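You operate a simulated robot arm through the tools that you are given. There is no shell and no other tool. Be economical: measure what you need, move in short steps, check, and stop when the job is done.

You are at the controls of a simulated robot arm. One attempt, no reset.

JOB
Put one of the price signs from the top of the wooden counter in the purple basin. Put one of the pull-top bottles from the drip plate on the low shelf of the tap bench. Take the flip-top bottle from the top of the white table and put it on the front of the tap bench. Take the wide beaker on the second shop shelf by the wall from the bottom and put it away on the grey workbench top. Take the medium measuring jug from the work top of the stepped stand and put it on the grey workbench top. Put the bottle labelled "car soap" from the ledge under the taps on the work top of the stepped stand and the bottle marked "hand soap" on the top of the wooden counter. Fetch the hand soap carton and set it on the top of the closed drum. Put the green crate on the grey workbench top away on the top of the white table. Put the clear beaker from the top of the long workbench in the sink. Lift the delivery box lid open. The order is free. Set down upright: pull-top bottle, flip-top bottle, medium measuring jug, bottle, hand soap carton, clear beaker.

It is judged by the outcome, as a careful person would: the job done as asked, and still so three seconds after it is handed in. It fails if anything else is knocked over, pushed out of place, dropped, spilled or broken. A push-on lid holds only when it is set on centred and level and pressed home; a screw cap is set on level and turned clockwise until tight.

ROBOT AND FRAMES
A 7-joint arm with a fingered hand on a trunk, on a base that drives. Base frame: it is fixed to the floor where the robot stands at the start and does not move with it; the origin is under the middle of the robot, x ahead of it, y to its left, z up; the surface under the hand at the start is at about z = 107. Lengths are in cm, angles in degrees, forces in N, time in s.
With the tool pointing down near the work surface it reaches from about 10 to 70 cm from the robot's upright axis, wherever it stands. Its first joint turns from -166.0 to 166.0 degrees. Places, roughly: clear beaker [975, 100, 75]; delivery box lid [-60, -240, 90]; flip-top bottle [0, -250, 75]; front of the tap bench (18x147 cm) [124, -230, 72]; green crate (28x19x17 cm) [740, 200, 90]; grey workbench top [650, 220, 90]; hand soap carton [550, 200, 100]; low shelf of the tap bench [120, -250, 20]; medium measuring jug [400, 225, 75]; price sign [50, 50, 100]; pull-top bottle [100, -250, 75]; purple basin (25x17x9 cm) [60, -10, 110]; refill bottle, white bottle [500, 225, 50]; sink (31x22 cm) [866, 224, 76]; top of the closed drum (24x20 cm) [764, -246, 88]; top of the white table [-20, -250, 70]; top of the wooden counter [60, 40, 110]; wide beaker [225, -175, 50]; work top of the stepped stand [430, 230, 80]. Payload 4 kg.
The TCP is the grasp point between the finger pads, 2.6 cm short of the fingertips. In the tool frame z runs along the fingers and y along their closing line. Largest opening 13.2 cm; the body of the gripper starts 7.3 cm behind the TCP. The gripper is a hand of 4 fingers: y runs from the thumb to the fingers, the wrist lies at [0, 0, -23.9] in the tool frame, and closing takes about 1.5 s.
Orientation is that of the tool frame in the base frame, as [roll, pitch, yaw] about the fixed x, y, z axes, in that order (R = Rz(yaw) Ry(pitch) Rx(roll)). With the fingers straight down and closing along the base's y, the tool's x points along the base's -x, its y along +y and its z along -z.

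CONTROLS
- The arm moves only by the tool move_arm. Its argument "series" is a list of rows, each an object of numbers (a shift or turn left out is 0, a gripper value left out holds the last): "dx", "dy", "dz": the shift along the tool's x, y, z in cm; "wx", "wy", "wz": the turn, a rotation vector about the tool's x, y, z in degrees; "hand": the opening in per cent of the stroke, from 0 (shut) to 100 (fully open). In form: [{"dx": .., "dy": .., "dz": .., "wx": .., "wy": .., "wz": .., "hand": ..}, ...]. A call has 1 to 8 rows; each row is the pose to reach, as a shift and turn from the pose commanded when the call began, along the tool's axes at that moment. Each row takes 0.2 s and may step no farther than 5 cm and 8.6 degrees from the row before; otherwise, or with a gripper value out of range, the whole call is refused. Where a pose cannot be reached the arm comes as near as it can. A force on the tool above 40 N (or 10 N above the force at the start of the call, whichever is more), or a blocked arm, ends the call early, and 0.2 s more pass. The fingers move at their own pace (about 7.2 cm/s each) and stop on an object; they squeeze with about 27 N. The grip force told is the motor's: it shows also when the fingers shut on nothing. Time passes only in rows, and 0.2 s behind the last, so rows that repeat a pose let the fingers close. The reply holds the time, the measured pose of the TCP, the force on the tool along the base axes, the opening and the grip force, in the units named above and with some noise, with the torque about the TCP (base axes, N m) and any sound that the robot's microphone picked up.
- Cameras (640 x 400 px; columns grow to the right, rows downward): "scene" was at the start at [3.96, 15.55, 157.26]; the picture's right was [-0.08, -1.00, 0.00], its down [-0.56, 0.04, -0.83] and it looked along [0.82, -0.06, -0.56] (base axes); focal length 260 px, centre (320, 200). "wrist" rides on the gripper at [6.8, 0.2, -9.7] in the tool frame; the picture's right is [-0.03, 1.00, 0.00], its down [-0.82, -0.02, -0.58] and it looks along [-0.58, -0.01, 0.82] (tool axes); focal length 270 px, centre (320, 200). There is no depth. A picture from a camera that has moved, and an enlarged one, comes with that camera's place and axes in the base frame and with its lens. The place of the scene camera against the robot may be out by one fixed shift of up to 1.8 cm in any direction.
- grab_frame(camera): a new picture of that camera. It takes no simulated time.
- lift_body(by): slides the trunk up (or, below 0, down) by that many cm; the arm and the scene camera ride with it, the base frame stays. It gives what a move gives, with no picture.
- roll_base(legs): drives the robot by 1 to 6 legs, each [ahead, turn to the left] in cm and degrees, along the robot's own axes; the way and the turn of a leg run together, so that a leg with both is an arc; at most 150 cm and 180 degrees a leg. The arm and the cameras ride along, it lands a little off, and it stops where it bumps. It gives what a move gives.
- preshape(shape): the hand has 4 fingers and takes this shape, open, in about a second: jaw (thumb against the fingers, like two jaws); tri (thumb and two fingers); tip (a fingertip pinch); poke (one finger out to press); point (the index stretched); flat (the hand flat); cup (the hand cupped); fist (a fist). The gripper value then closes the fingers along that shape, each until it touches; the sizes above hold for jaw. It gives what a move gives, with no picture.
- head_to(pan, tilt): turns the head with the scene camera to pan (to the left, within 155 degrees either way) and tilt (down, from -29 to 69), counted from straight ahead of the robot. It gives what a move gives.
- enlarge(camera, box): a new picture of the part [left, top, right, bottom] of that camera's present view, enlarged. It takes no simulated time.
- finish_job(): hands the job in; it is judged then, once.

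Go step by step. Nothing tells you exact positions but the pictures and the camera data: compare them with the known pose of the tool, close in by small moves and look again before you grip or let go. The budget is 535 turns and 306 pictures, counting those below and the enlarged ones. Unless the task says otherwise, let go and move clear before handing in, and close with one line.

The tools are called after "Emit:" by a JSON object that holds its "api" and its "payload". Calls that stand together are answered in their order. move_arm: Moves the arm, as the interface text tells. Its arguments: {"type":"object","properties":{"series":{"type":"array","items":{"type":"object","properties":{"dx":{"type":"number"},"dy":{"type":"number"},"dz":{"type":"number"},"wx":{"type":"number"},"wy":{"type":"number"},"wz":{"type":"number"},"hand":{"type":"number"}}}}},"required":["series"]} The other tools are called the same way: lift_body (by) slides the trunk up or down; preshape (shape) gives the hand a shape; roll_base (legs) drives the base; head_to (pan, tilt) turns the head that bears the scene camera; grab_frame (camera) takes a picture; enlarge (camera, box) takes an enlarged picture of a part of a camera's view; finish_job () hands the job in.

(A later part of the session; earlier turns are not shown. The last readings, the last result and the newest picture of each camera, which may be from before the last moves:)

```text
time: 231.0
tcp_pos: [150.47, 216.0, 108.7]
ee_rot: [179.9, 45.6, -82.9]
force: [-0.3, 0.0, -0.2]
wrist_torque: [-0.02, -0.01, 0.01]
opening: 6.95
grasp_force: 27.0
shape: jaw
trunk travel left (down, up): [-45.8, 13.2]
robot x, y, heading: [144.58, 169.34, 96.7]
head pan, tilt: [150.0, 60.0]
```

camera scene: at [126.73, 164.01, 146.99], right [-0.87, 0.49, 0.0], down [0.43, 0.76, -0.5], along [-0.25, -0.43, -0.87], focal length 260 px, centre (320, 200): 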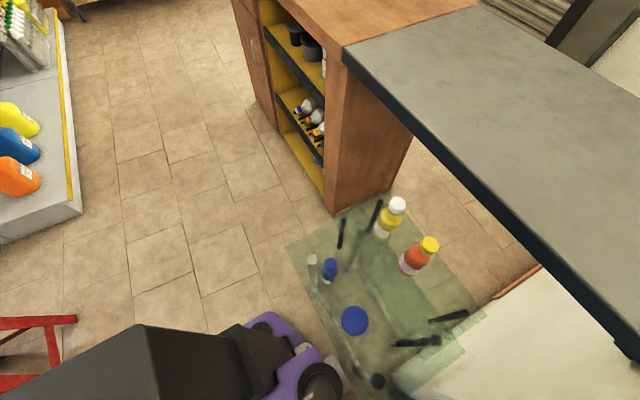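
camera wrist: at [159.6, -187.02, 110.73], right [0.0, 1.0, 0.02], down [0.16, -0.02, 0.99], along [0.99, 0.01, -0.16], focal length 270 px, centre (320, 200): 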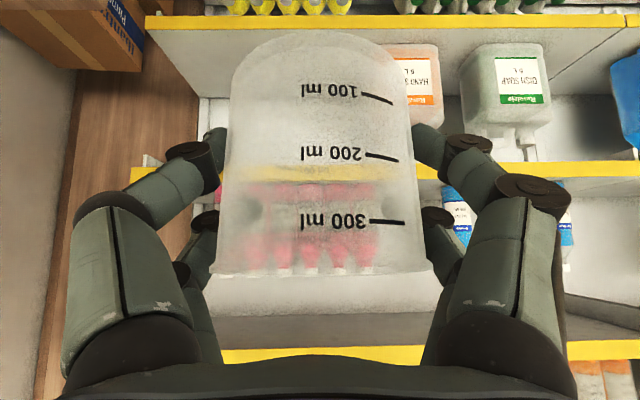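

Emit:
{"api": "roll_base", "payload": {"legs": [[-5, 5]]}}

Emit:
{"api": "grab_frame", "payload": {"camera": "scene"}}

```text
time: 231.9
tcp_pos: [149.55, 212.78, 108.97]
ee_rot: [-179.7, 46.1, -80.9]
force: [11.5, 2.2, -2.3]
wrist_torque: [0.0, 0.28, 0.14]
opening: 6.94
grasp_force: 26.8
shape: jaw
trunk travel left (down, up): [-45.8, 13.2]
robot x, y, heading: [144.9, 166.12, 100.3]
head pan, tilt: [150.0, 60.0]
stopped in leg 1: the force on the tool passed its limit at 46 N (the readings are from after the stop); the commanded pose is now the measured one
```

```text
203 pictures are left
camera scene: at [130.04, 151.92, 147.04], right [-0.94, 0.34, 0.0], down [0.29, 0.81, -0.5], along [-0.17, -0.47, -0.87], focal length 260 px, centre (320, 200)
```

scene: 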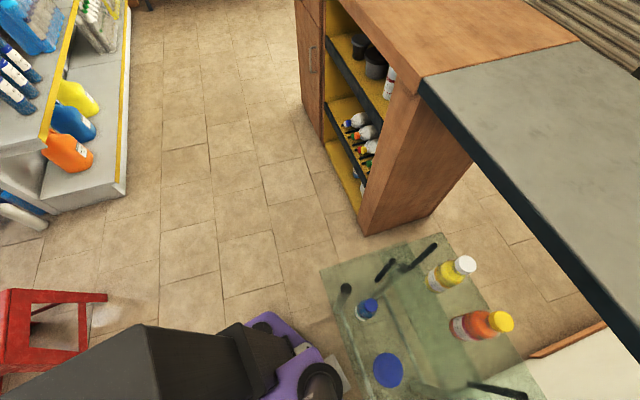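

The hand touched the rack's right post. Turning right moves it away.

Emit:
{"api": "roll_base", "payload": {"legs": [[0, -15]]}}

Emit:
{"api": "grab_frame", "payload": {"camera": "scene"}}

```text
time: 233.3
tcp_pos: [161.29, 210.18, 109.1]
ee_rot: [-179.7, 46.2, -95.5]
force: [-0.3, 0.6, -0.2]
wrist_torque: [0.01, 0.01, 0.02]
opening: 7.02
grasp_force: 26.8
shape: jaw
trunk travel left (down, up): [-45.8, 13.2]
robot x, y, heading: [145.14, 165.75, 85.5]
head pan, tilt: [150.0, 60.0]
```

```text
202 pictures are left
camera scene: at [126.59, 156.58, 147.02], right [-0.82, 0.57, 0.0], down [0.5, 0.71, -0.5], along [-0.29, -0.41, -0.87], focal length 260 px, centre (320, 200)
```

scene: 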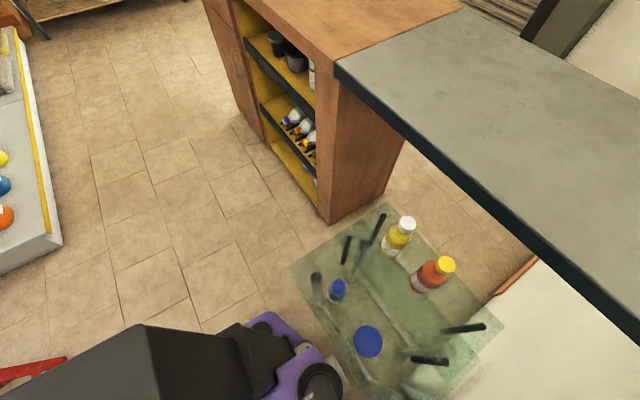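

Emit:
{"api": "roll_base", "payload": {"legs": [[0, -40]]}}

Emit:
{"api": "roll_base", "payload": {"legs": [[0, -42]]}}

Emit:
{"api": "head_to", "payload": {"pan": 0, "tilt": 40}}

Emit:
{"api": "grab_frame", "payload": {"camera": "scene"}}

```text
time: 234.5
tcp_pos: [164.93, 208.61, 108.97]
ee_rot: [-179.7, 46.0, -100.5]
force: [0.2, -0.1, -0.4]
wrist_torque: [0.05, 0.0, -0.01]
opening: 7.04
grasp_force: 26.8
shape: jaw
trunk travel left (down, up): [-45.8, 13.2]
robot x, y, heading: [144.93, 165.84, 80.9]
head pan, tilt: [150.0, 60.0]
stopped in leg 1: the robot was blocked; the commanded pose is now the measured one
```

```text
time: 235.2
tcp_pos: [164.84, 208.59, 109.0]
ee_rot: [-179.7, 46.0, -100.5]
force: [0.3, -0.4, -0.4]
wrist_torque: [0.05, 0.02, 0.04]
opening: 7.03
grasp_force: 27.1
shape: jaw
trunk travel left (down, up): [-45.8, 13.2]
robot x, y, heading: [144.95, 165.82, 80.9]
head pan, tilt: [150.0, 60.0]
stopped in leg 1: the robot was blocked; the commanded pose is now the measured one
```

```text
time: 237.5
tcp_pos: [164.95, 208.62, 108.96]
ee_rot: [-179.8, 46.0, -100.4]
force: [-0.4, -0.3, -0.1]
wrist_torque: [-0.02, 0.02, 0.0]
opening: 7.05
grasp_force: 27.0
shape: jaw
trunk travel left (down, up): [-45.8, 13.2]
robot x, y, heading: [144.65, 166.23, 81.0]
head pan, tilt: [0.0, 40.0]
```

```text
201 pictures are left
camera scene: at [131.43, 171.6, 149.7], right [0.99, -0.16, 0.0], down [-0.1, -0.64, -0.77], along [0.12, 0.76, -0.64], focal length 260 px, centre (320, 200)
```

scene: 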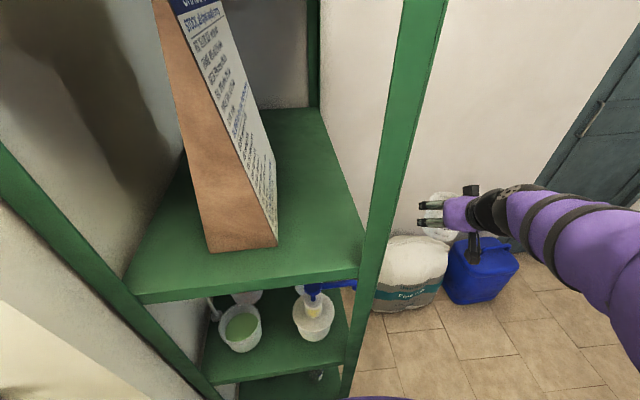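

The turn is blocked by the glass table beside the base. I'll shift the hand to the right, away from the rack post, then turn left and back straight out to open floor.

Emit:
{"api": "move_arm", "payload": {"series": [{"dy": -4}, {"dy": -8}, {"dy": -12}, {"dy": -15}]}}

Emit:
{"api": "roll_base", "payload": {"legs": [[0, 17]]}}

Emit:
{"api": "roll_base", "payload": {"legs": [[-25, 0]]}}

```text
time: 238.5
tcp_pos: [179.77, 205.75, 109.05]
ee_rot: [-179.7, 46.0, -100.4]
force: [-0.9, -0.3, 0.0]
wrist_torque: [0.01, 0.01, -0.04]
opening: 6.97
grasp_force: 26.3
shape: jaw
trunk travel left (down, up): [-45.8, 13.2]
robot x, y, heading: [144.77, 165.83, 80.8]
head pan, tilt: [0.0, 40.0]
```

```text
time: 240.0
tcp_pos: [166.42, 214.25, 109.1]
ee_rot: [-179.7, 45.9, -83.4]
force: [-1.2, 0.6, -0.6]
wrist_torque: [-0.02, -0.01, -0.02]
opening: 7.02
grasp_force: 27.2
shape: jaw
trunk travel left (down, up): [-45.8, 13.2]
robot x, y, heading: [144.9, 165.82, 98.3]
head pan, tilt: [0.0, 40.0]
```

```text
time: 241.8
tcp_pos: [169.95, 189.78, 109.04]
ee_rot: [-179.6, 46.0, -83.4]
force: [0.5, 0.3, 0.2]
wrist_torque: [0.01, 0.03, -0.03]
opening: 7.01
grasp_force: 27.2
shape: jaw
trunk travel left (down, up): [-45.8, 13.2]
robot x, y, heading: [148.2, 140.81, 97.9]
head pan, tilt: [0.0, 40.0]
```

Emit:
{"api": "roll_base", "payload": {"legs": [[-42, 0], [0, -48]]}}

Emit:
{"api": "head_to", "payload": {"pan": 10, "tilt": 35}}

Emit:
{"api": "grab_frame", "payload": {"camera": "scene"}}

Emit:
{"api": "head_to", "payload": {"pan": 75, "tilt": 45}}

Emit:
{"api": "grab_frame", "payload": {"camera": "scene"}}

```text
time: 246.8
tcp_pos: [204.93, 116.51, 109.09]
ee_rot: [-179.7, 46.0, -130.9]
force: [-0.4, -0.5, -0.3]
wrist_torque: [-0.01, 0.04, 0.02]
opening: 7.01
grasp_force: 27.1
shape: jaw
trunk travel left (down, up): [-45.8, 13.2]
robot x, y, heading: [154.83, 99.52, 50.6]
head pan, tilt: [0.0, 40.0]
```

```text
time: 247.5
tcp_pos: [204.99, 116.4, 109.0]
ee_rot: [-179.7, 46.0, -131.0]
force: [0.9, 0.6, -0.4]
wrist_torque: [-0.01, 0.0, -0.01]
opening: 7.01
grasp_force: 27.2
shape: jaw
trunk travel left (down, up): [-45.8, 13.2]
robot x, y, heading: [154.7, 99.28, 50.7]
head pan, tilt: [10.0, 35.0]
```

```text
200 pictures are left
camera scene: at [144.54, 113.25, 150.45], right [0.87, -0.49, 0.0], down [-0.28, -0.5, -0.82], along [0.4, 0.71, -0.57], focal length 260 px, centre (320, 200)
```

scene: 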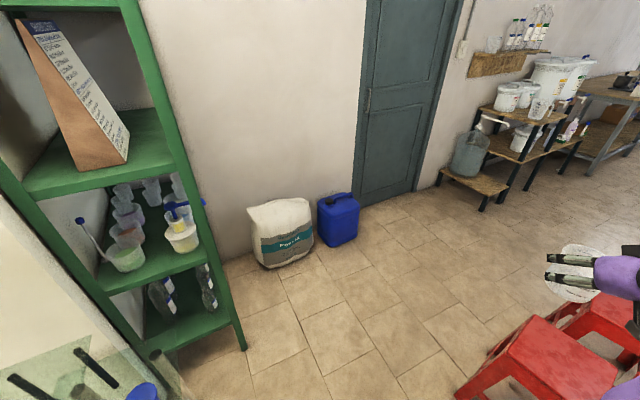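

```text
time: 248.8
tcp_pos: [205.0, 116.33, 109.07]
ee_rot: [-179.6, 45.9, -130.9]
force: [-0.4, 0.6, -0.1]
wrist_torque: [-0.06, 0.0, -0.04]
opening: 7.01
grasp_force: 27.2
shape: jaw
trunk travel left (down, up): [-45.8, 13.2]
robot x, y, heading: [154.7, 99.59, 50.4]
head pan, tilt: [75.0, 45.0]
```

```text
199 pictures are left
camera scene: at [135.48, 112.21, 148.97], right [0.81, 0.58, 0.0], down [0.41, -0.58, -0.71], along [-0.41, 0.58, -0.71], focal length 260 px, centre (320, 200)
```

scene: 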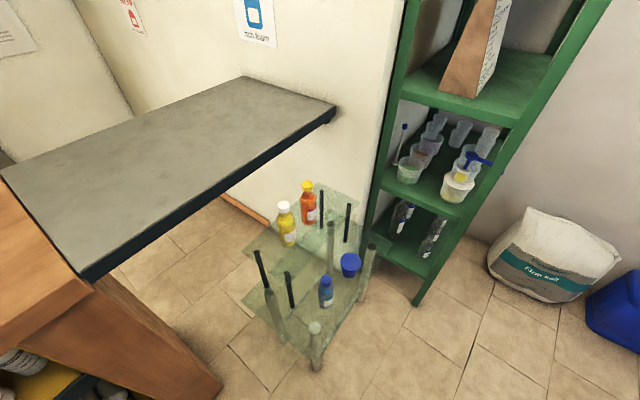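

The rack and the glass table are undisturbed. I'll go to about (178, 167), then head along +x past the stools.

Emit:
{"api": "roll_base", "payload": {"legs": [[0, 20], [70, 0], [0, -70], [150, 0]]}}

Emit:
{"api": "head_to", "payload": {"pan": 10, "tilt": 25}}

Emit:
{"api": "grab_frame", "payload": {"camera": "scene"}}

```text
time: 264.2
tcp_pos: [373.74, 139.2, 108.99]
ee_rot: [-179.8, 45.9, 179.4]
force: [-0.1, -0.1, -1.1]
wrist_torque: [0.01, 0.0, -0.02]
opening: 6.98
grasp_force: 26.8
shape: jaw
trunk travel left (down, up): [-45.8, 13.2]
robot x, y, heading: [328.24, 166.89, 0.9]
head pan, tilt: [75.0, 45.0]
```

```text
time: 265.6
tcp_pos: [373.66, 139.15, 109.02]
ee_rot: [-179.7, 46.1, 179.4]
force: [-0.5, 0.1, -0.5]
wrist_torque: [-0.01, 0.0, 0.02]
opening: 6.97
grasp_force: 26.5
shape: jaw
trunk travel left (down, up): [-45.8, 13.2]
robot x, y, heading: [328.4, 166.7, 1.3]
head pan, tilt: [10.0, 25.0]
```

```text
198 pictures are left
camera scene: at [332.15, 184.46, 152.03], right [0.19, -0.98, 0.0], down [-0.42, -0.08, -0.91], along [0.89, 0.17, -0.42], focal length 260 px, centre (320, 200)
```

scene: 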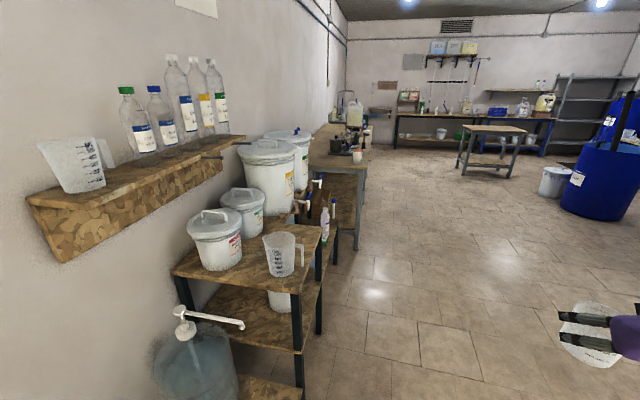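

I see the stepped stand with the jug at about (413, 216), and the grey workbench starts at about x 545 with its front at y about 185. I'll drive alongside it at y about 140.

Emit:
{"api": "roll_base", "payload": {"legs": [[0, -7], [150, 0], [90, 0], [0, 6]]}}

Emit:
{"api": "head_to", "payload": {"pan": 50, "tilt": 30}}

Emit:
{"api": "grab_frame", "payload": {"camera": "scene"}}

```text
time: 278.5
tcp_pos: [611.31, 112.93, 109.04]
ee_rot: [-179.8, 46.0, 178.3]
force: [0.6, -0.3, -0.1]
wrist_torque: [-0.05, 0.01, 0.0]
opening: 6.96
grasp_force: 27.0
shape: jaw
trunk travel left (down, up): [-45.8, 13.2]
robot x, y, heading: [566.39, 141.19, -0.3]
head pan, tilt: [10.0, 25.0]
```

```text
time: 279.6
tcp_pos: [611.38, 112.99, 109.15]
ee_rot: [-179.7, 45.9, 178.3]
force: [1.1, -0.5, -0.6]
wrist_torque: [-0.01, -0.01, -0.03]
opening: 6.98
grasp_force: 26.8
shape: jaw
trunk travel left (down, up): [-45.8, 13.2]
robot x, y, heading: [566.25, 141.47, -0.2]
head pan, tilt: [50.0, 30.0]
```

```text
197 pictures are left
camera scene: at [567.49, 164.45, 151.23], right [0.76, -0.64, 0.0], down [-0.32, -0.38, -0.87], along [0.56, 0.66, -0.5], focal length 260 px, centre (320, 200)
```

scene: 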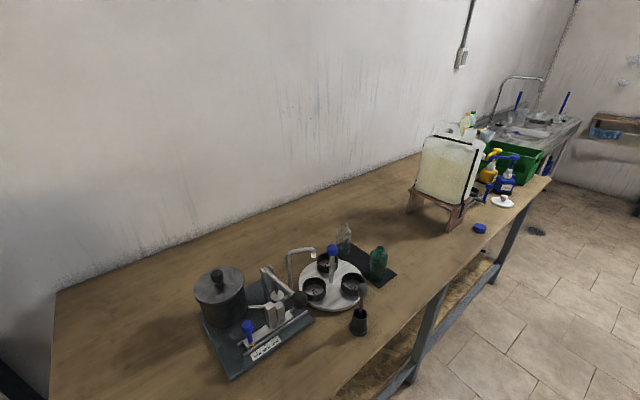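

This bench carries the crate, so it is the grey workbench, with its front edge at y about 187. There is free space around x 620–655, y 190–230. I'll centre the arm and drive to face it.

Emit:
{"api": "move_arm", "payload": {"series": [{"dy": 4.5}, {"dy": 9}, {"dy": 13.5}, {"dy": 18}, {"dy": 22}, {"dy": 26}]}}

Emit:
{"api": "roll_base", "payload": {"legs": [[68, -5], [0, 95]]}}

Emit:
{"api": "head_to", "payload": {"pan": 0, "tilt": 35}}

Emit:
{"api": "grab_frame", "payload": {"camera": "scene"}}

Emit:
{"api": "grab_frame", "payload": {"camera": "wrist"}}

```text
time: 281.0
tcp_pos: [612.37, 139.15, 108.36]
ee_rot: [179.5, 45.2, 178.1]
force: [0.6, 0.3, -1.4]
wrist_torque: [0.02, 0.0, 0.02]
opening: 6.97
grasp_force: 26.8
shape: jaw
trunk travel left (down, up): [-45.8, 13.2]
robot x, y, heading: [566.67, 141.09, -0.3]
head pan, tilt: [50.0, 30.0]
```

```text
time: 289.2
tcp_pos: [637.51, 183.75, 108.3]
ee_rot: [179.7, 45.3, -92.7]
force: [0.8, 0.4, -1.3]
wrist_torque: [-0.01, -0.02, -0.01]
opening: 6.97
grasp_force: 27.4
shape: jaw
trunk travel left (down, up): [-45.8, 13.2]
robot x, y, heading: [634.63, 138.23, 89.6]
head pan, tilt: [50.0, 30.0]
```

```text
time: 290.4
tcp_pos: [637.52, 183.91, 108.44]
ee_rot: [179.5, 45.2, -92.7]
force: [0.1, 0.0, -0.9]
wrist_torque: [0.01, 0.01, -0.03]
opening: 6.99
grasp_force: 27.9
shape: jaw
trunk travel left (down, up): [-45.8, 13.2]
robot x, y, heading: [634.61, 138.12, 89.2]
head pan, tilt: [0.0, 35.0]
```

```text
196 pictures are left
camera scene: at [620.64, 142.02, 150.45], right [1.0, -0.01, 0.0], down [0.0, -0.57, -0.82], along [0.01, 0.82, -0.57], focal length 260 px, centre (320, 200)
```

scene: 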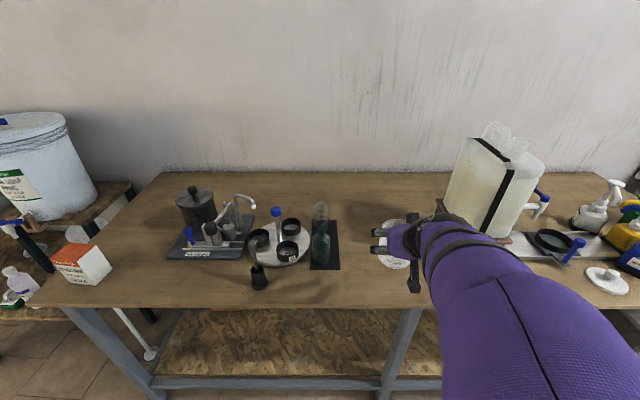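

```text
195 pictures are left
camera wrist: at [636.93, 172.21, 110.27], right [-1.0, 0.06, 0.02], down [0.03, 0.16, 0.99], along [0.06, 0.98, -0.16], focal length 270 px, centre (320, 200)
```

wrist: 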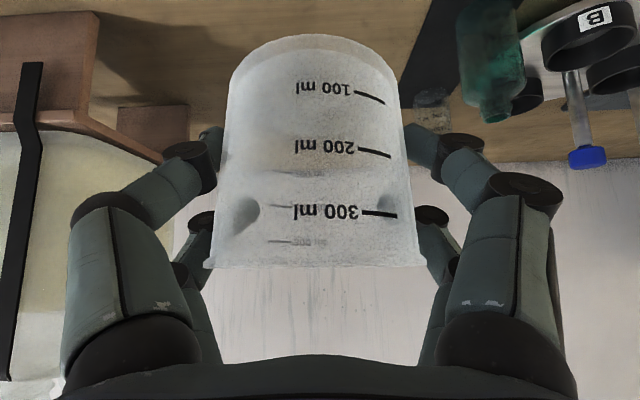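

The carton (orange and white) is at the left end of this bench. I'll carry the beaker to about (643, 203), then lower it.

Emit:
{"api": "move_arm", "payload": {"series": [{"dx": -3, "dy": -1.5, "dz": 3}, {"dx": -6, "dy": -3, "dz": 6}, {"dx": -9, "dy": -4.5, "dz": 9}, {"dx": -11.5, "dy": -5.5, "dz": 11.5}, {"dx": -13.4, "dy": -5.5, "dz": 13.4}, {"dx": -10.4, "dy": -5.5, "dz": 16.4}, {"dx": -7.4, "dy": -5.5, "dz": 19.4}, {"dx": -5.7, "dy": -5.5, "dz": 21}]}}

Emit:
{"api": "grab_frame", "payload": {"camera": "scene"}}

Emit:
{"api": "grab_frame", "payload": {"camera": "wrist"}}

```text
time: 292.2
tcp_pos: [643.76, 202.51, 97.52]
ee_rot: [179.6, 45.2, -92.7]
force: [-0.1, 0.5, 0.3]
wrist_torque: [-0.01, -0.03, -0.04]
opening: 6.93
grasp_force: 26.5
shape: jaw
trunk travel left (down, up): [-45.8, 13.2]
robot x, y, heading: [634.9, 138.33, 89.6]
head pan, tilt: [0.0, 35.0]
```

```text
194 pictures are left
camera scene: at [620.67, 142.04, 150.45], right [1.0, -0.01, 0.0], down [-0.01, -0.57, -0.82], along [0.01, 0.82, -0.57], focal length 260 px, centre (320, 200)
```

scene: 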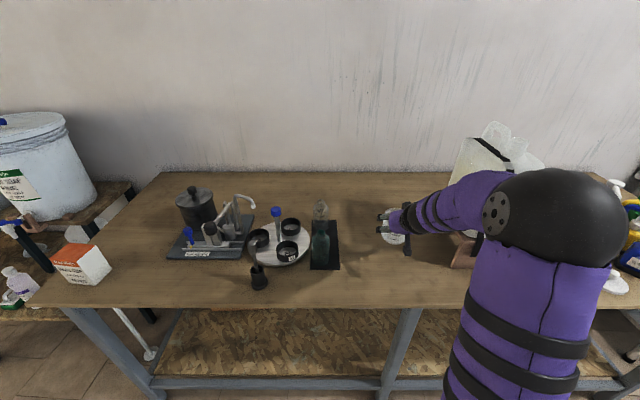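

```text
193 pictures are left
camera wrist: at [643.18, 190.93, 99.44], right [-1.0, 0.06, 0.02], down [0.03, 0.16, 0.99], along [0.06, 0.98, -0.16], focal length 270 px, centre (320, 200)
```

wrist: 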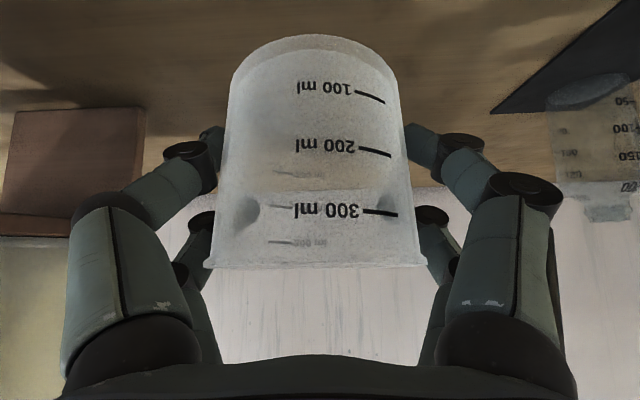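

Emit:
{"api": "move_arm", "payload": {"series": [{"dx": 1, "dz": 1}, {"dx": 2, "dz": 2}, {"dx": 2.5, "dz": 2.5}, {"dx": 2.9, "dz": 2.9}, {"dx": 3.3, "dz": 3.3}]}}

Emit:
{"api": "grab_frame", "payload": {"camera": "wrist"}}

```text
time: 293.4
tcp_pos: [643.63, 202.59, 92.92]
ee_rot: [179.6, 45.3, -92.7]
force: [-0.4, 0.2, -0.7]
wrist_torque: [-0.02, 0.02, 0.01]
opening: 6.91
grasp_force: 27.6
shape: jaw
trunk travel left (down, up): [-45.8, 13.2]
robot x, y, heading: [635.03, 138.13, 89.6]
head pan, tilt: [0.0, 35.0]
```

```text
192 pictures are left
camera wrist: at [643.08, 190.93, 94.88], right [-1.0, 0.06, 0.02], down [0.03, 0.16, 0.99], along [0.05, 0.99, -0.16], focal length 270 px, centre (320, 200)
```

wrist: 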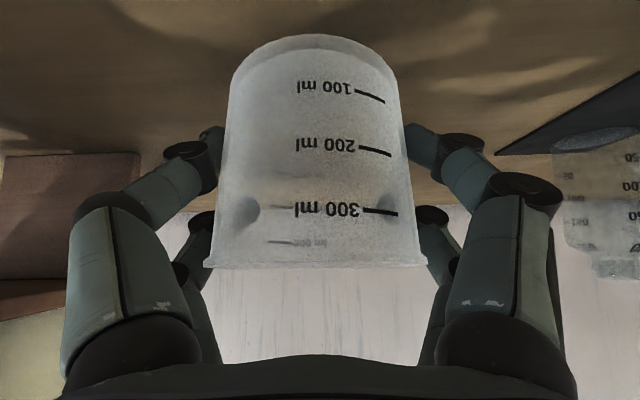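

Emit:
{"api": "move_arm", "payload": {"series": [{"dx": 0.3, "dz": 0.3}, {"dx": 0.6, "dz": 0.6}, {"dx": 0.9, "dz": 0.9}, {"dx": 1.2, "dz": 1.2}, {"dx": 1.5, "dz": 1.5}]}}

Emit:
{"api": "grab_frame", "payload": {"camera": "wrist"}}

```text
time: 294.6
tcp_pos: [643.56, 202.72, 91.19]
ee_rot: [179.8, 45.8, -92.5]
force: [-0.2, 6.7, 26.0]
wrist_torque: [-0.37, -0.2, 0.04]
opening: 6.87
grasp_force: 26.7
shape: jaw
trunk travel left (down, up): [-45.8, 13.2]
robot x, y, heading: [634.95, 138.09, 89.5]
head pan, tilt: [0.0, 35.0]
```

```text
191 pictures are left
camera wrist: at [643.08, 191.0, 93.07], right [-1.0, 0.06, 0.02], down [0.03, 0.16, 0.99], along [0.05, 0.99, -0.16], focal length 270 px, centre (320, 200)
```

wrist: 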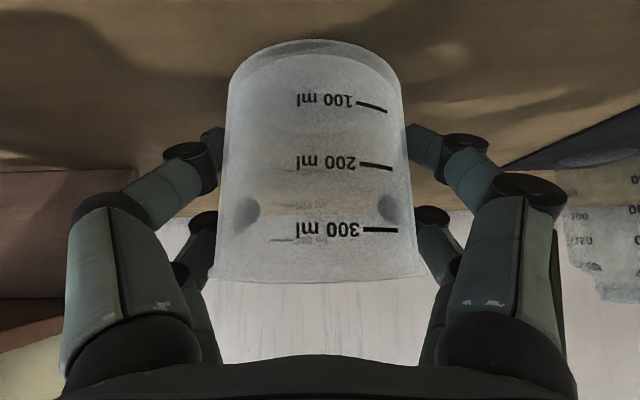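

Contact; the bench top is at about z 85. I'll release and retract along the tool axis.

Emit:
{"api": "move_arm", "payload": {"series": [{"dx": -0.35, "dz": -0.35}, {"dx": -0.35, "dz": -0.35, "hand": 80}, {"dx": -0.35, "dz": -0.35}, {"dx": -0.35, "dz": -0.35}]}}

Emit:
{"api": "grab_frame", "payload": {"camera": "wrist"}}

```text
time: 295.6
tcp_pos: [643.65, 202.62, 91.3]
ee_rot: [179.5, 45.2, -92.7]
force: [0.3, 0.5, 0.6]
wrist_torque: [0.01, 0.01, -0.01]
opening: 10.56
grasp_force: 0.0
shape: jaw
trunk travel left (down, up): [-45.8, 13.2]
robot x, y, heading: [634.6, 138.07, 89.4]
head pan, tilt: [0.0, 35.0]
```

```text
190 pictures are left
camera wrist: at [643.12, 190.89, 93.22], right [-1.0, 0.06, 0.02], down [0.03, 0.16, 0.99], along [0.06, 0.98, -0.17], focal length 270 px, centre (320, 200)
```

wrist: 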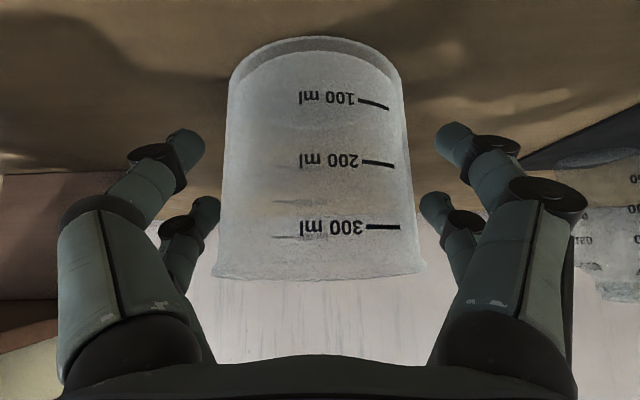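

Emit:
{"api": "move_arm", "payload": {"series": [{"dz": -4.5}, {"dz": -9}, {"dz": -13.5}, {"dz": -18}, {"dz": -20}, {"dz": -20}]}}

Emit:
{"api": "roll_base", "payload": {"legs": [[0, 90]]}}

Emit:
{"api": "roll_base", "payload": {"legs": [[125, 0], [0, -90]]}}

Emit:
{"api": "grab_frame", "payload": {"camera": "scene"}}

```text
time: 297.0
tcp_pos: [643.12, 188.42, 105.32]
ee_rot: [179.5, 45.4, -92.7]
force: [-0.1, -0.1, -0.3]
wrist_torque: [0.0, 0.0, 0.02]
opening: 10.53
grasp_force: 0.0
shape: jaw
trunk travel left (down, up): [-45.8, 13.2]
robot x, y, heading: [634.94, 138.09, 89.4]
head pan, tilt: [0.0, 35.0]
```

```text
time: 301.6
tcp_pos: [584.53, 146.35, 105.27]
ee_rot: [179.6, 45.3, -2.3]
force: [0.1, 0.6, -0.2]
wrist_torque: [0.02, 0.01, -0.01]
opening: 10.54
grasp_force: 0.0
shape: jaw
trunk travel left (down, up): [-45.8, 13.2]
robot x, y, heading: [634.96, 138.04, 179.9]
head pan, tilt: [0.0, 35.0]
```

```text
time: 312.1
tcp_pos: [516.64, 189.23, 105.35]
ee_rot: [179.6, 45.2, -91.4]
force: [-0.1, -0.4, -0.3]
wrist_torque: [0.0, 0.01, 0.01]
opening: 10.53
grasp_force: 0.0
shape: jaw
trunk travel left (down, up): [-45.8, 13.2]
robot x, y, heading: [509.68, 138.89, 90.6]
head pan, tilt: [0.0, 35.0]
```

```text
189 pictures are left
camera scene: at [495.33, 142.22, 150.45], right [1.0, 0.01, 0.0], down [0.01, -0.57, -0.82], along [-0.01, 0.82, -0.57], focal length 260 px, centre (320, 200)
```

scene: 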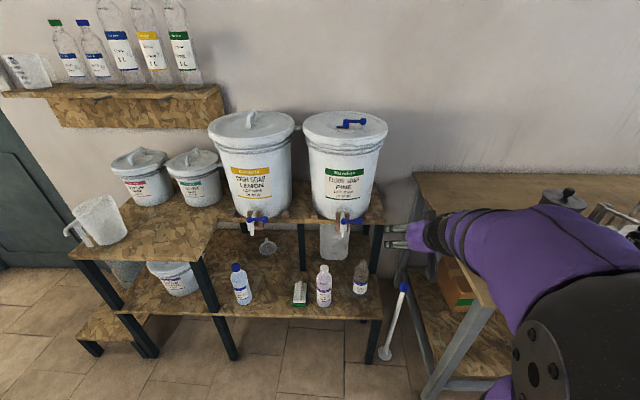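

Emit:
{"api": "enlarge", "payload": {"camera": "scene", "box": [200, 220, 400, 345]}}

Emit:
{"api": "enlarge", "payload": {"camera": "scene", "box": [40, 140, 280, 290]}}

```text
3.20 times, centred on (300, 282) of scene
camera zoom: at [495.33, 142.22, 150.45], right [1.0, 0.01, 0.0], down [0.01, -0.57, -0.82], along [-0.01, 0.82, -0.57], focal length 832 px, centre (384, -64)
```

zoom: 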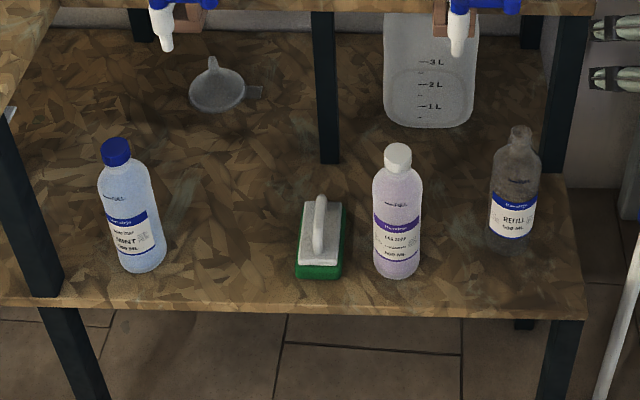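

```text
2.67 times, centred on (160, 215) of scene
camera zoom: at [495.33, 142.22, 150.45], right [1.0, 0.01, 0.0], down [0.01, -0.57, -0.82], along [-0.01, 0.82, -0.57], focal length 693 px, centre (747, 160)
```

zoom: 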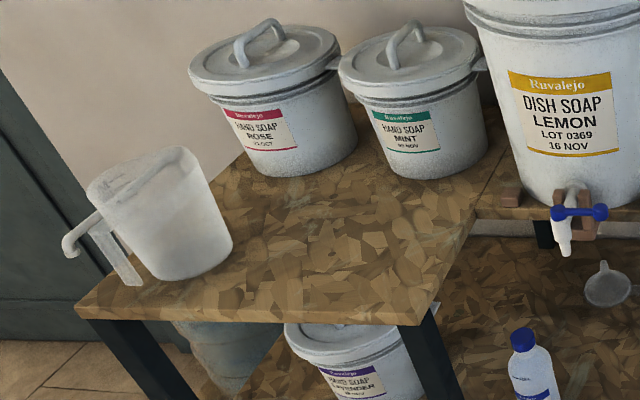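

Emit:
{"api": "enlarge", "payload": {"camera": "scene", "box": [305, 260, 345, 310]}}

Emit:
{"api": "enlarge", "payload": {"camera": "scene", "box": [225, 258, 265, 308]}}

Emit:
{"api": "enlarge", "payload": {"camera": "scene", "box": [345, 255, 375, 300]}}

```text
8.00 times, centred on (325, 285) of scene
camera zoom: at [495.33, 142.22, 150.45], right [1.0, 0.01, 0.0], down [0.01, -0.57, -0.82], along [-0.01, 0.82, -0.57], focal length 2079 px, centre (280, -480)
```

zoom: 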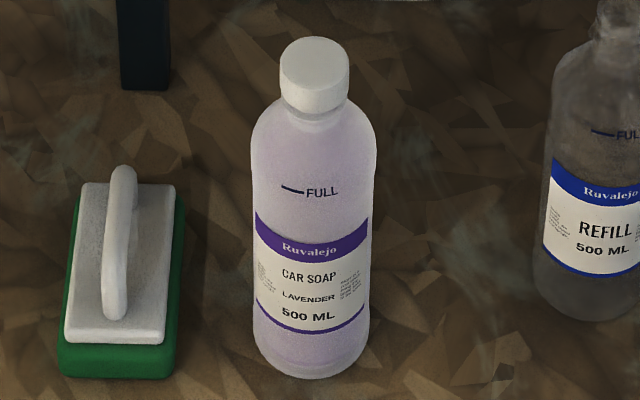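

```text
8.00 times, centred on (245, 283) of scene
camera zoom: at [495.33, 142.22, 150.45], right [1.0, 0.01, 0.0], down [0.01, -0.57, -0.82], along [-0.01, 0.82, -0.57], focal length 2079 px, centre (920, -464)
```

zoom: 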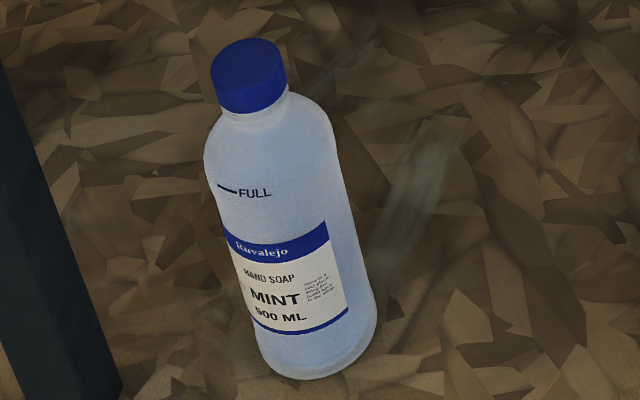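

```text
8.89 times, centred on (360, 278) of scene
camera zoom: at [495.33, 142.22, 150.45], right [1.0, 0.01, 0.0], down [0.01, -0.57, -0.82], along [-0.01, 0.82, -0.57], focal length 2310 px, centre (-36, -489)
```

zoom: 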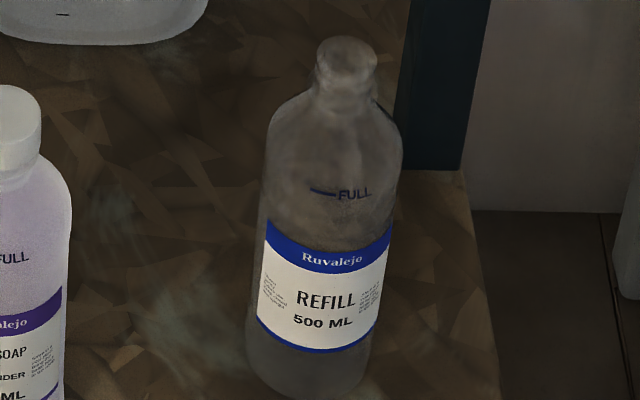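

"CAR SOAP" is the white-capped middle bottle at about x 497, and "HAND SOAP" is the blue-capped one at about x 465. I'll move closer, shift the hand left and lower the trunk.

Emit:
{"api": "move_arm", "payload": {"series": [{"dy": 4.5}, {"dy": 9}, {"dy": 13.5}, {"dy": 18}, {"dy": 20, "hand": 75}]}}

Emit:
{"api": "roll_base", "payload": {"legs": [[6, 0]]}}

Emit:
{"api": "lift_body", "payload": {"by": -28}}

Emit:
{"api": "grab_frame", "payload": {"camera": "wrist"}}

Emit:
{"api": "grab_frame", "payload": {"camera": "scene"}}

```text
time: 313.3
tcp_pos: [496.66, 189.46, 105.24]
ee_rot: [179.5, 45.1, -91.4]
force: [-0.2, -0.3, 0.7]
wrist_torque: [0.01, 0.0, 0.02]
opening: 9.94
grasp_force: 0.0
shape: jaw
trunk travel left (down, up): [-45.8, 13.2]
robot x, y, heading: [509.56, 138.47, 91.0]
head pan, tilt: [0.0, 35.0]
```

```text
time: 314.3
tcp_pos: [496.67, 195.72, 105.46]
ee_rot: [179.6, 45.4, -91.3]
force: [0.8, 0.0, -0.5]
wrist_torque: [-0.02, 0.03, -0.04]
opening: 9.93
grasp_force: 0.0
shape: jaw
trunk travel left (down, up): [-45.8, 13.2]
robot x, y, heading: [509.26, 144.48, 91.0]
head pan, tilt: [0.0, 35.0]
```

```text
time: 317.1
tcp_pos: [496.52, 195.67, 77.43]
ee_rot: [179.6, 45.3, -91.3]
force: [0.0, -0.6, -0.3]
wrist_torque: [0.01, 0.02, 0.01]
opening: 9.91
grasp_force: 0.1
shape: jaw
trunk travel left (down, up): [-17.8, 41.2]
robot x, y, heading: [509.39, 144.73, 90.9]
head pan, tilt: [0.0, 35.0]
```

```text
183 pictures are left
camera wrist: at [496.34, 183.98, 79.39], right [-1.0, 0.04, 0.02], down [0.03, 0.16, 0.99], along [0.03, 0.99, -0.16], focal length 270 px, centre (320, 200)
```

wrist: 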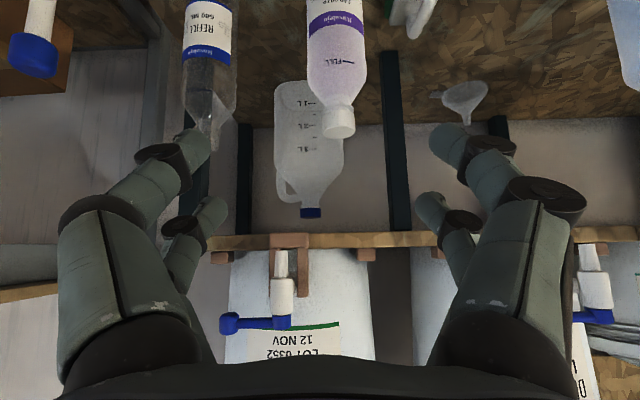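

```text
182 pictures are left
camera scene: at [495.23, 148.28, 122.45], right [1.0, 0.01, 0.0], down [0.01, -0.57, -0.82], along [-0.01, 0.82, -0.57], focal length 260 px, centre (320, 200)
```

scene: 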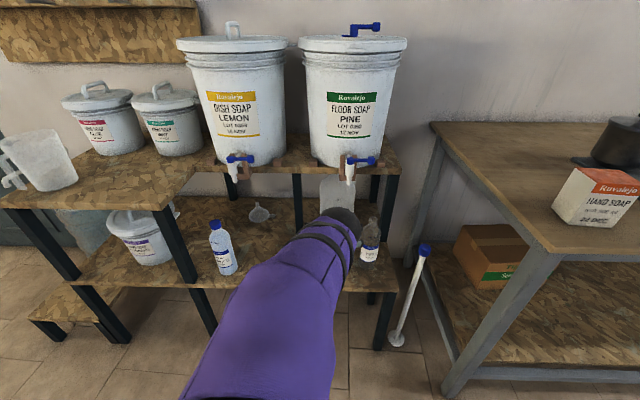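

The car soap bottle is about (494.8, 217), with its cap at about z 65. I'll advance partway along the tool axis and re-check.

Emit:
{"api": "move_arm", "payload": {"series": [{"dx": 0.5, "dy": 0.5, "dz": 4.5, "hand": 72}, {"dx": 1, "dy": 1, "dz": 9}, {"dx": 1.5, "dy": 1.7, "dz": 13}, {"dx": 2, "dy": 1.7, "dz": 17}, {"dx": 2.5, "dy": 1.7, "dz": 20}, {"dx": 2.5, "dy": 1.7, "dz": 20}]}}

Emit:
{"api": "grab_frame", "payload": {"camera": "wrist"}}

```text
time: 318.5
tcp_pos: [494.9, 208.22, 61.49]
ee_rot: [179.4, 45.4, -91.2]
force: [-0.5, 0.7, 0.1]
wrist_torque: [-0.05, 0.0, -0.01]
opening: 9.53
grasp_force: 0.0
shape: jaw
trunk travel left (down, up): [-17.8, 41.2]
robot x, y, heading: [509.14, 144.9, 91.1]
head pan, tilt: [0.0, 35.0]
```

```text
181 pictures are left
camera wrist: at [494.72, 196.54, 63.46], right [-1.0, 0.04, 0.02], down [0.03, 0.16, 0.99], along [0.03, 0.99, -0.16], focal length 270 px, centre (320, 200)
```

wrist: 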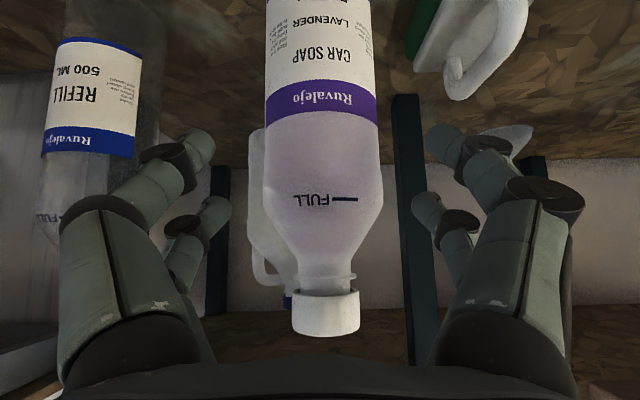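

The bottle's axis is at y about 211. I'll make the final approach and close.

Emit:
{"api": "move_arm", "payload": {"series": [{"dx": 1.6, "dz": 3.7}, {"dx": 3.2, "dz": 7.4}, {"dx": 3.2, "dz": 7.4, "hand": 0}, {"dx": 3.2, "dz": 7.4}, {"dx": 3.2, "dz": 7.4}, {"dx": 3.2, "dz": 7.4}, {"dx": 3.2, "dz": 7.4}]}}

Emit:
{"api": "grab_frame", "payload": {"camera": "wrist"}}

```text
time: 320.1
tcp_pos: [495.09, 211.14, 54.13]
ee_rot: [179.6, 45.3, -91.3]
force: [1.6, 0.1, 0.8]
wrist_torque: [-0.13, -0.05, 0.01]
opening: 5.13
grasp_force: 27.1
shape: jaw
trunk travel left (down, up): [-17.8, 41.2]
robot x, y, heading: [509.41, 144.48, 91.1]
head pan, tilt: [0.0, 35.0]
```

```text
180 pictures are left
camera wrist: at [494.81, 199.48, 56.12], right [-1.0, 0.04, 0.02], down [0.03, 0.16, 0.99], along [0.03, 0.99, -0.16], focal length 270 px, centre (320, 200)
```

wrist: 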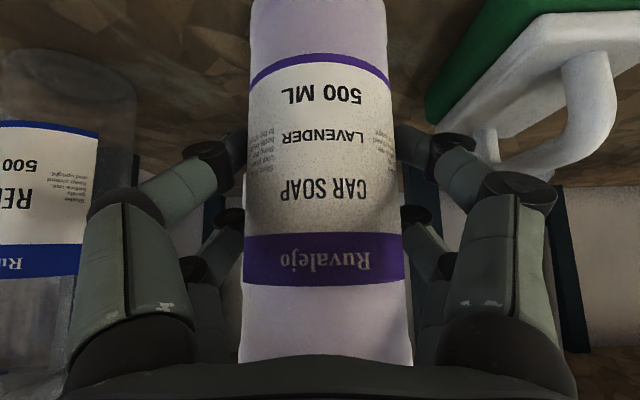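

Emit:
{"api": "lift_body", "payload": {"by": 40}}

Emit:
{"api": "grab_frame", "payload": {"camera": "scene"}}

```text
time: 324.0
tcp_pos: [495.12, 211.24, 94.2]
ee_rot: [179.5, 45.2, -91.2]
force: [0.1, 0.4, -0.6]
wrist_torque: [-0.02, 0.02, 0.01]
opening: 5.16
grasp_force: 26.7
shape: jaw
trunk travel left (down, up): [-57.8, 1.2]
robot x, y, heading: [509.33, 144.9, 90.8]
head pan, tilt: [0.0, 35.0]
```

```text
179 pictures are left
camera scene: at [495.22, 148.31, 162.45], right [1.0, 0.02, 0.0], down [0.01, -0.57, -0.82], along [-0.01, 0.82, -0.57], focal length 260 px, centre (320, 200)
```

scene: 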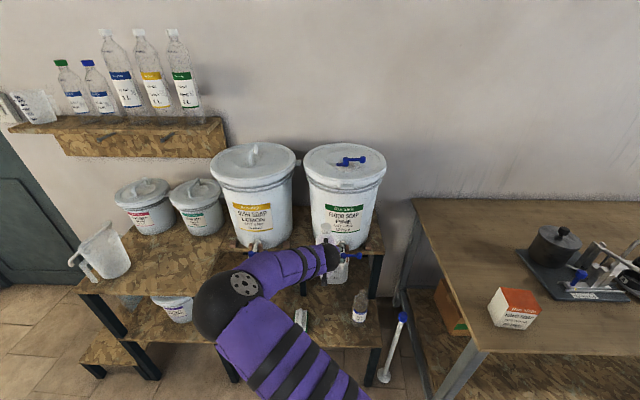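

Emit:
{"api": "grab_frame", "payload": {"camera": "wrist"}}

Emit:
{"api": "enlarge", "payload": {"camera": "scene", "box": [220, 200, 400, 380]}}

```text
178 pictures are left
camera wrist: at [494.8, 199.5, 96.1], right [-1.0, 0.04, 0.02], down [0.03, 0.16, 0.99], along [0.03, 0.99, -0.16], focal length 270 px, centre (320, 200)
```

wrist: 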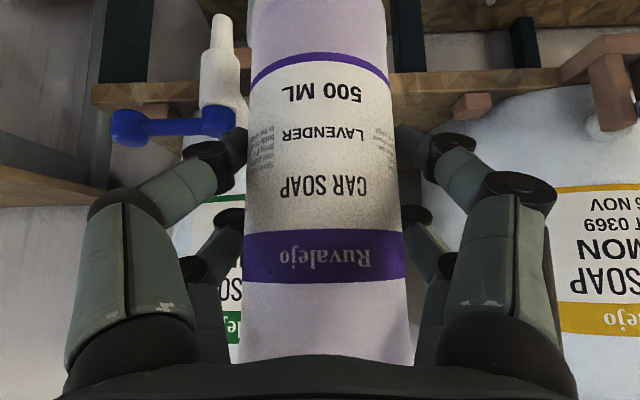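

```text
2.22 times, centred on (310, 290) of scene
camera zoom: at [495.22, 148.31, 162.45], right [1.0, 0.02, 0.0], down [0.01, -0.57, -0.82], along [-0.01, 0.82, -0.57], focal length 578 px, centre (342, 0)
```

zoom: 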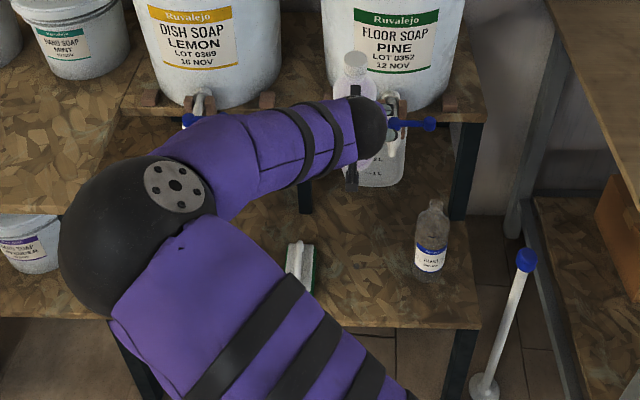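

The bottle is held well; it is just light. I'll back off, move left and face the stand's work top.

Emit:
{"api": "roll_base", "payload": {"legs": [[-27, 0], [0, 89], [62, 0], [0, -90]]}}

Emit:
{"api": "grab_frame", "payload": {"camera": "scene"}}

Emit:
{"api": "grab_frame", "payload": {"camera": "wrist"}}

```text
time: 337.4
tcp_pos: [434.77, 185.46, 94.32]
ee_rot: [179.6, 45.3, -93.1]
force: [-0.7, 1.0, -1.0]
wrist_torque: [0.01, 0.0, -0.01]
opening: 5.13
grasp_force: 26.2
shape: jaw
trunk travel left (down, up): [-57.8, 1.2]
robot x, y, heading: [446.92, 118.72, 89.0]
head pan, tilt: [0.0, 35.0]
```

```text
176 pictures are left
camera scene: at [432.97, 122.65, 162.45], right [1.0, -0.02, 0.0], down [-0.01, -0.57, -0.82], along [0.01, 0.82, -0.57], focal length 260 px, centre (320, 200)
```

scene: 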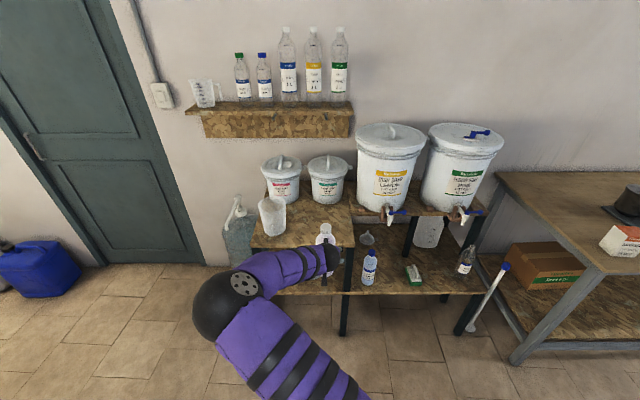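

```text
175 pictures are left
camera wrist: at [434.13, 173.79, 96.1], right [-1.0, 0.07, 0.02], down [0.03, 0.16, 0.99], along [0.06, 0.98, -0.16], focal length 270 px, centre (320, 200)
```

wrist: 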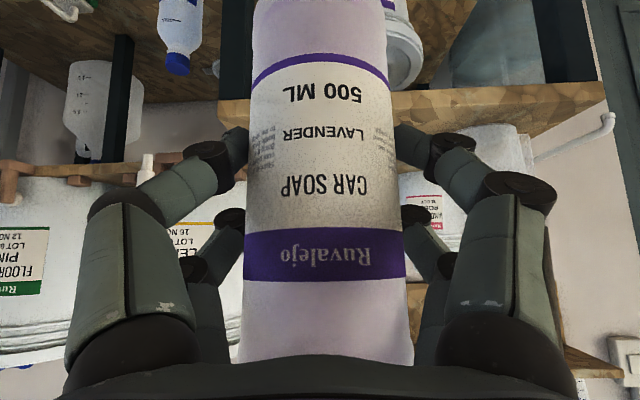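

Emit:
{"api": "roll_base", "payload": {"legs": [[37, 0]]}}

Emit:
{"api": "grab_frame", "payload": {"camera": "wrist"}}

Emit:
{"api": "grab_frame", "payload": {"camera": "scene"}}

```text
time: 339.8
tcp_pos: [435.56, 222.66, 94.15]
ee_rot: [179.6, 45.3, -93.1]
force: [-0.4, 0.7, -0.1]
wrist_torque: [-0.02, 0.01, -0.02]
opening: 5.13
grasp_force: 26.7
shape: jaw
trunk travel left (down, up): [-57.8, 1.2]
robot x, y, heading: [447.33, 155.52, 89.1]
head pan, tilt: [0.0, 35.0]
```

```text
174 pictures are left
camera wrist: at [434.85, 211.04, 96.09], right [-1.0, 0.07, 0.02], down [0.03, 0.16, 0.99], along [0.06, 0.98, -0.16], focal length 270 px, centre (320, 200)
```

wrist: 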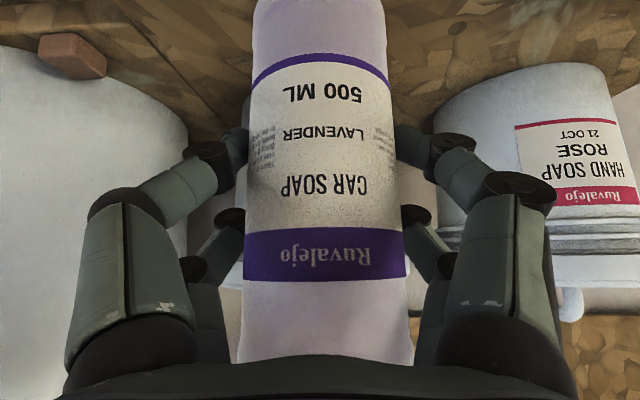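

```text
173 pictures are left
camera scene: at [433.58, 159.92, 162.44], right [1.0, -0.02, 0.0], down [-0.01, -0.57, -0.82], along [0.01, 0.82, -0.57], focal length 260 px, centre (320, 200)
```

scene: 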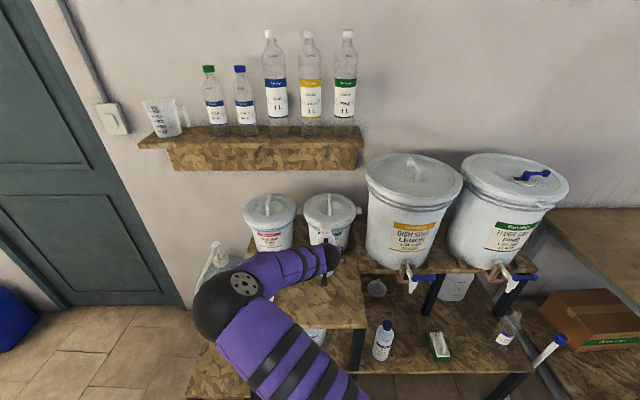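

Emit:
{"api": "move_arm", "payload": {"series": [{"dx": 1.5, "dz": 1.5}, {"dx": 3, "dz": 3}, {"dx": 3.6, "dz": 3.6}, {"dx": 4.0, "dz": 4.0}, {"dx": 4.4, "dz": 4.4}, {"dx": 4.8, "dz": 4.8}]}}

Emit:
{"api": "grab_frame", "payload": {"camera": "wrist"}}

```text
time: 341.0
tcp_pos: [435.66, 223.1, 89.04]
ee_rot: [179.2, 46.4, -93.7]
force: [0.3, -3.2, 15.3]
wrist_torque: [-0.65, -0.11, -0.05]
opening: 5.13
grasp_force: 27.1
shape: jaw
trunk travel left (down, up): [-57.8, 1.2]
robot x, y, heading: [447.55, 155.87, 89.0]
head pan, tilt: [0.0, 35.0]
stopped in row 5: the force on the tool passed its limit at 44 N (the readings are from after the stop); the commanded pose is now the measured one
```

```text
172 pictures are left
camera wrist: at [434.82, 211.46, 90.75], right [-1.0, 0.07, 0.03], down [0.04, 0.14, 0.99], along [0.07, 0.99, -0.15], focal length 270 px, centre (320, 200)
```

wrist: 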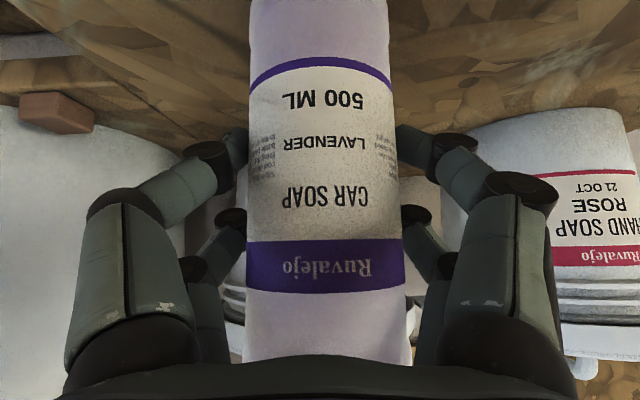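

Contact with the work top. I'll ease off slightly, restore the tilt and release.

Emit:
{"api": "move_arm", "payload": {"series": [{"dx": -0.2, "dz": -0.2, "wy": 1.0}, {"dx": -0.2, "dz": -0.2, "wy": 1.0}, {"dx": -0.2, "dz": -0.2, "wy": 1.0, "hand": 75}, {"dx": -0.2, "dz": -0.2, "wy": 1.0}, {"dx": -0.2, "dz": -0.2, "wy": 1.0}, {"dx": -0.2, "dz": -0.2, "wy": 1.0}]}}

Emit:
{"api": "grab_frame", "payload": {"camera": "wrist"}}

```text
time: 342.4
tcp_pos: [435.5, 223.11, 89.14]
ee_rot: [179.2, 45.2, -93.5]
force: [-0.6, -0.2, 0.9]
wrist_torque: [-0.01, 0.0, 0.01]
opening: 9.86
grasp_force: 0.0
shape: jaw
trunk travel left (down, up): [-57.8, 1.2]
robot x, y, heading: [447.79, 155.95, 88.7]
head pan, tilt: [0.0, 35.0]
```

```text
171 pictures are left
camera wrist: at [434.79, 211.45, 91.01], right [-1.0, 0.07, 0.03], down [0.04, 0.17, 0.99], along [0.06, 0.98, -0.17], focal length 270 px, centre (320, 200)
```

wrist: 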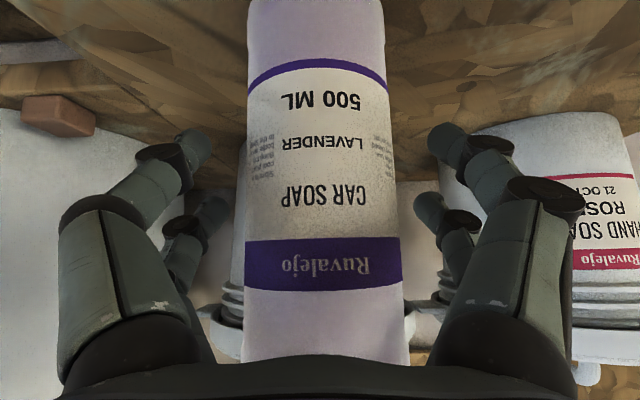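

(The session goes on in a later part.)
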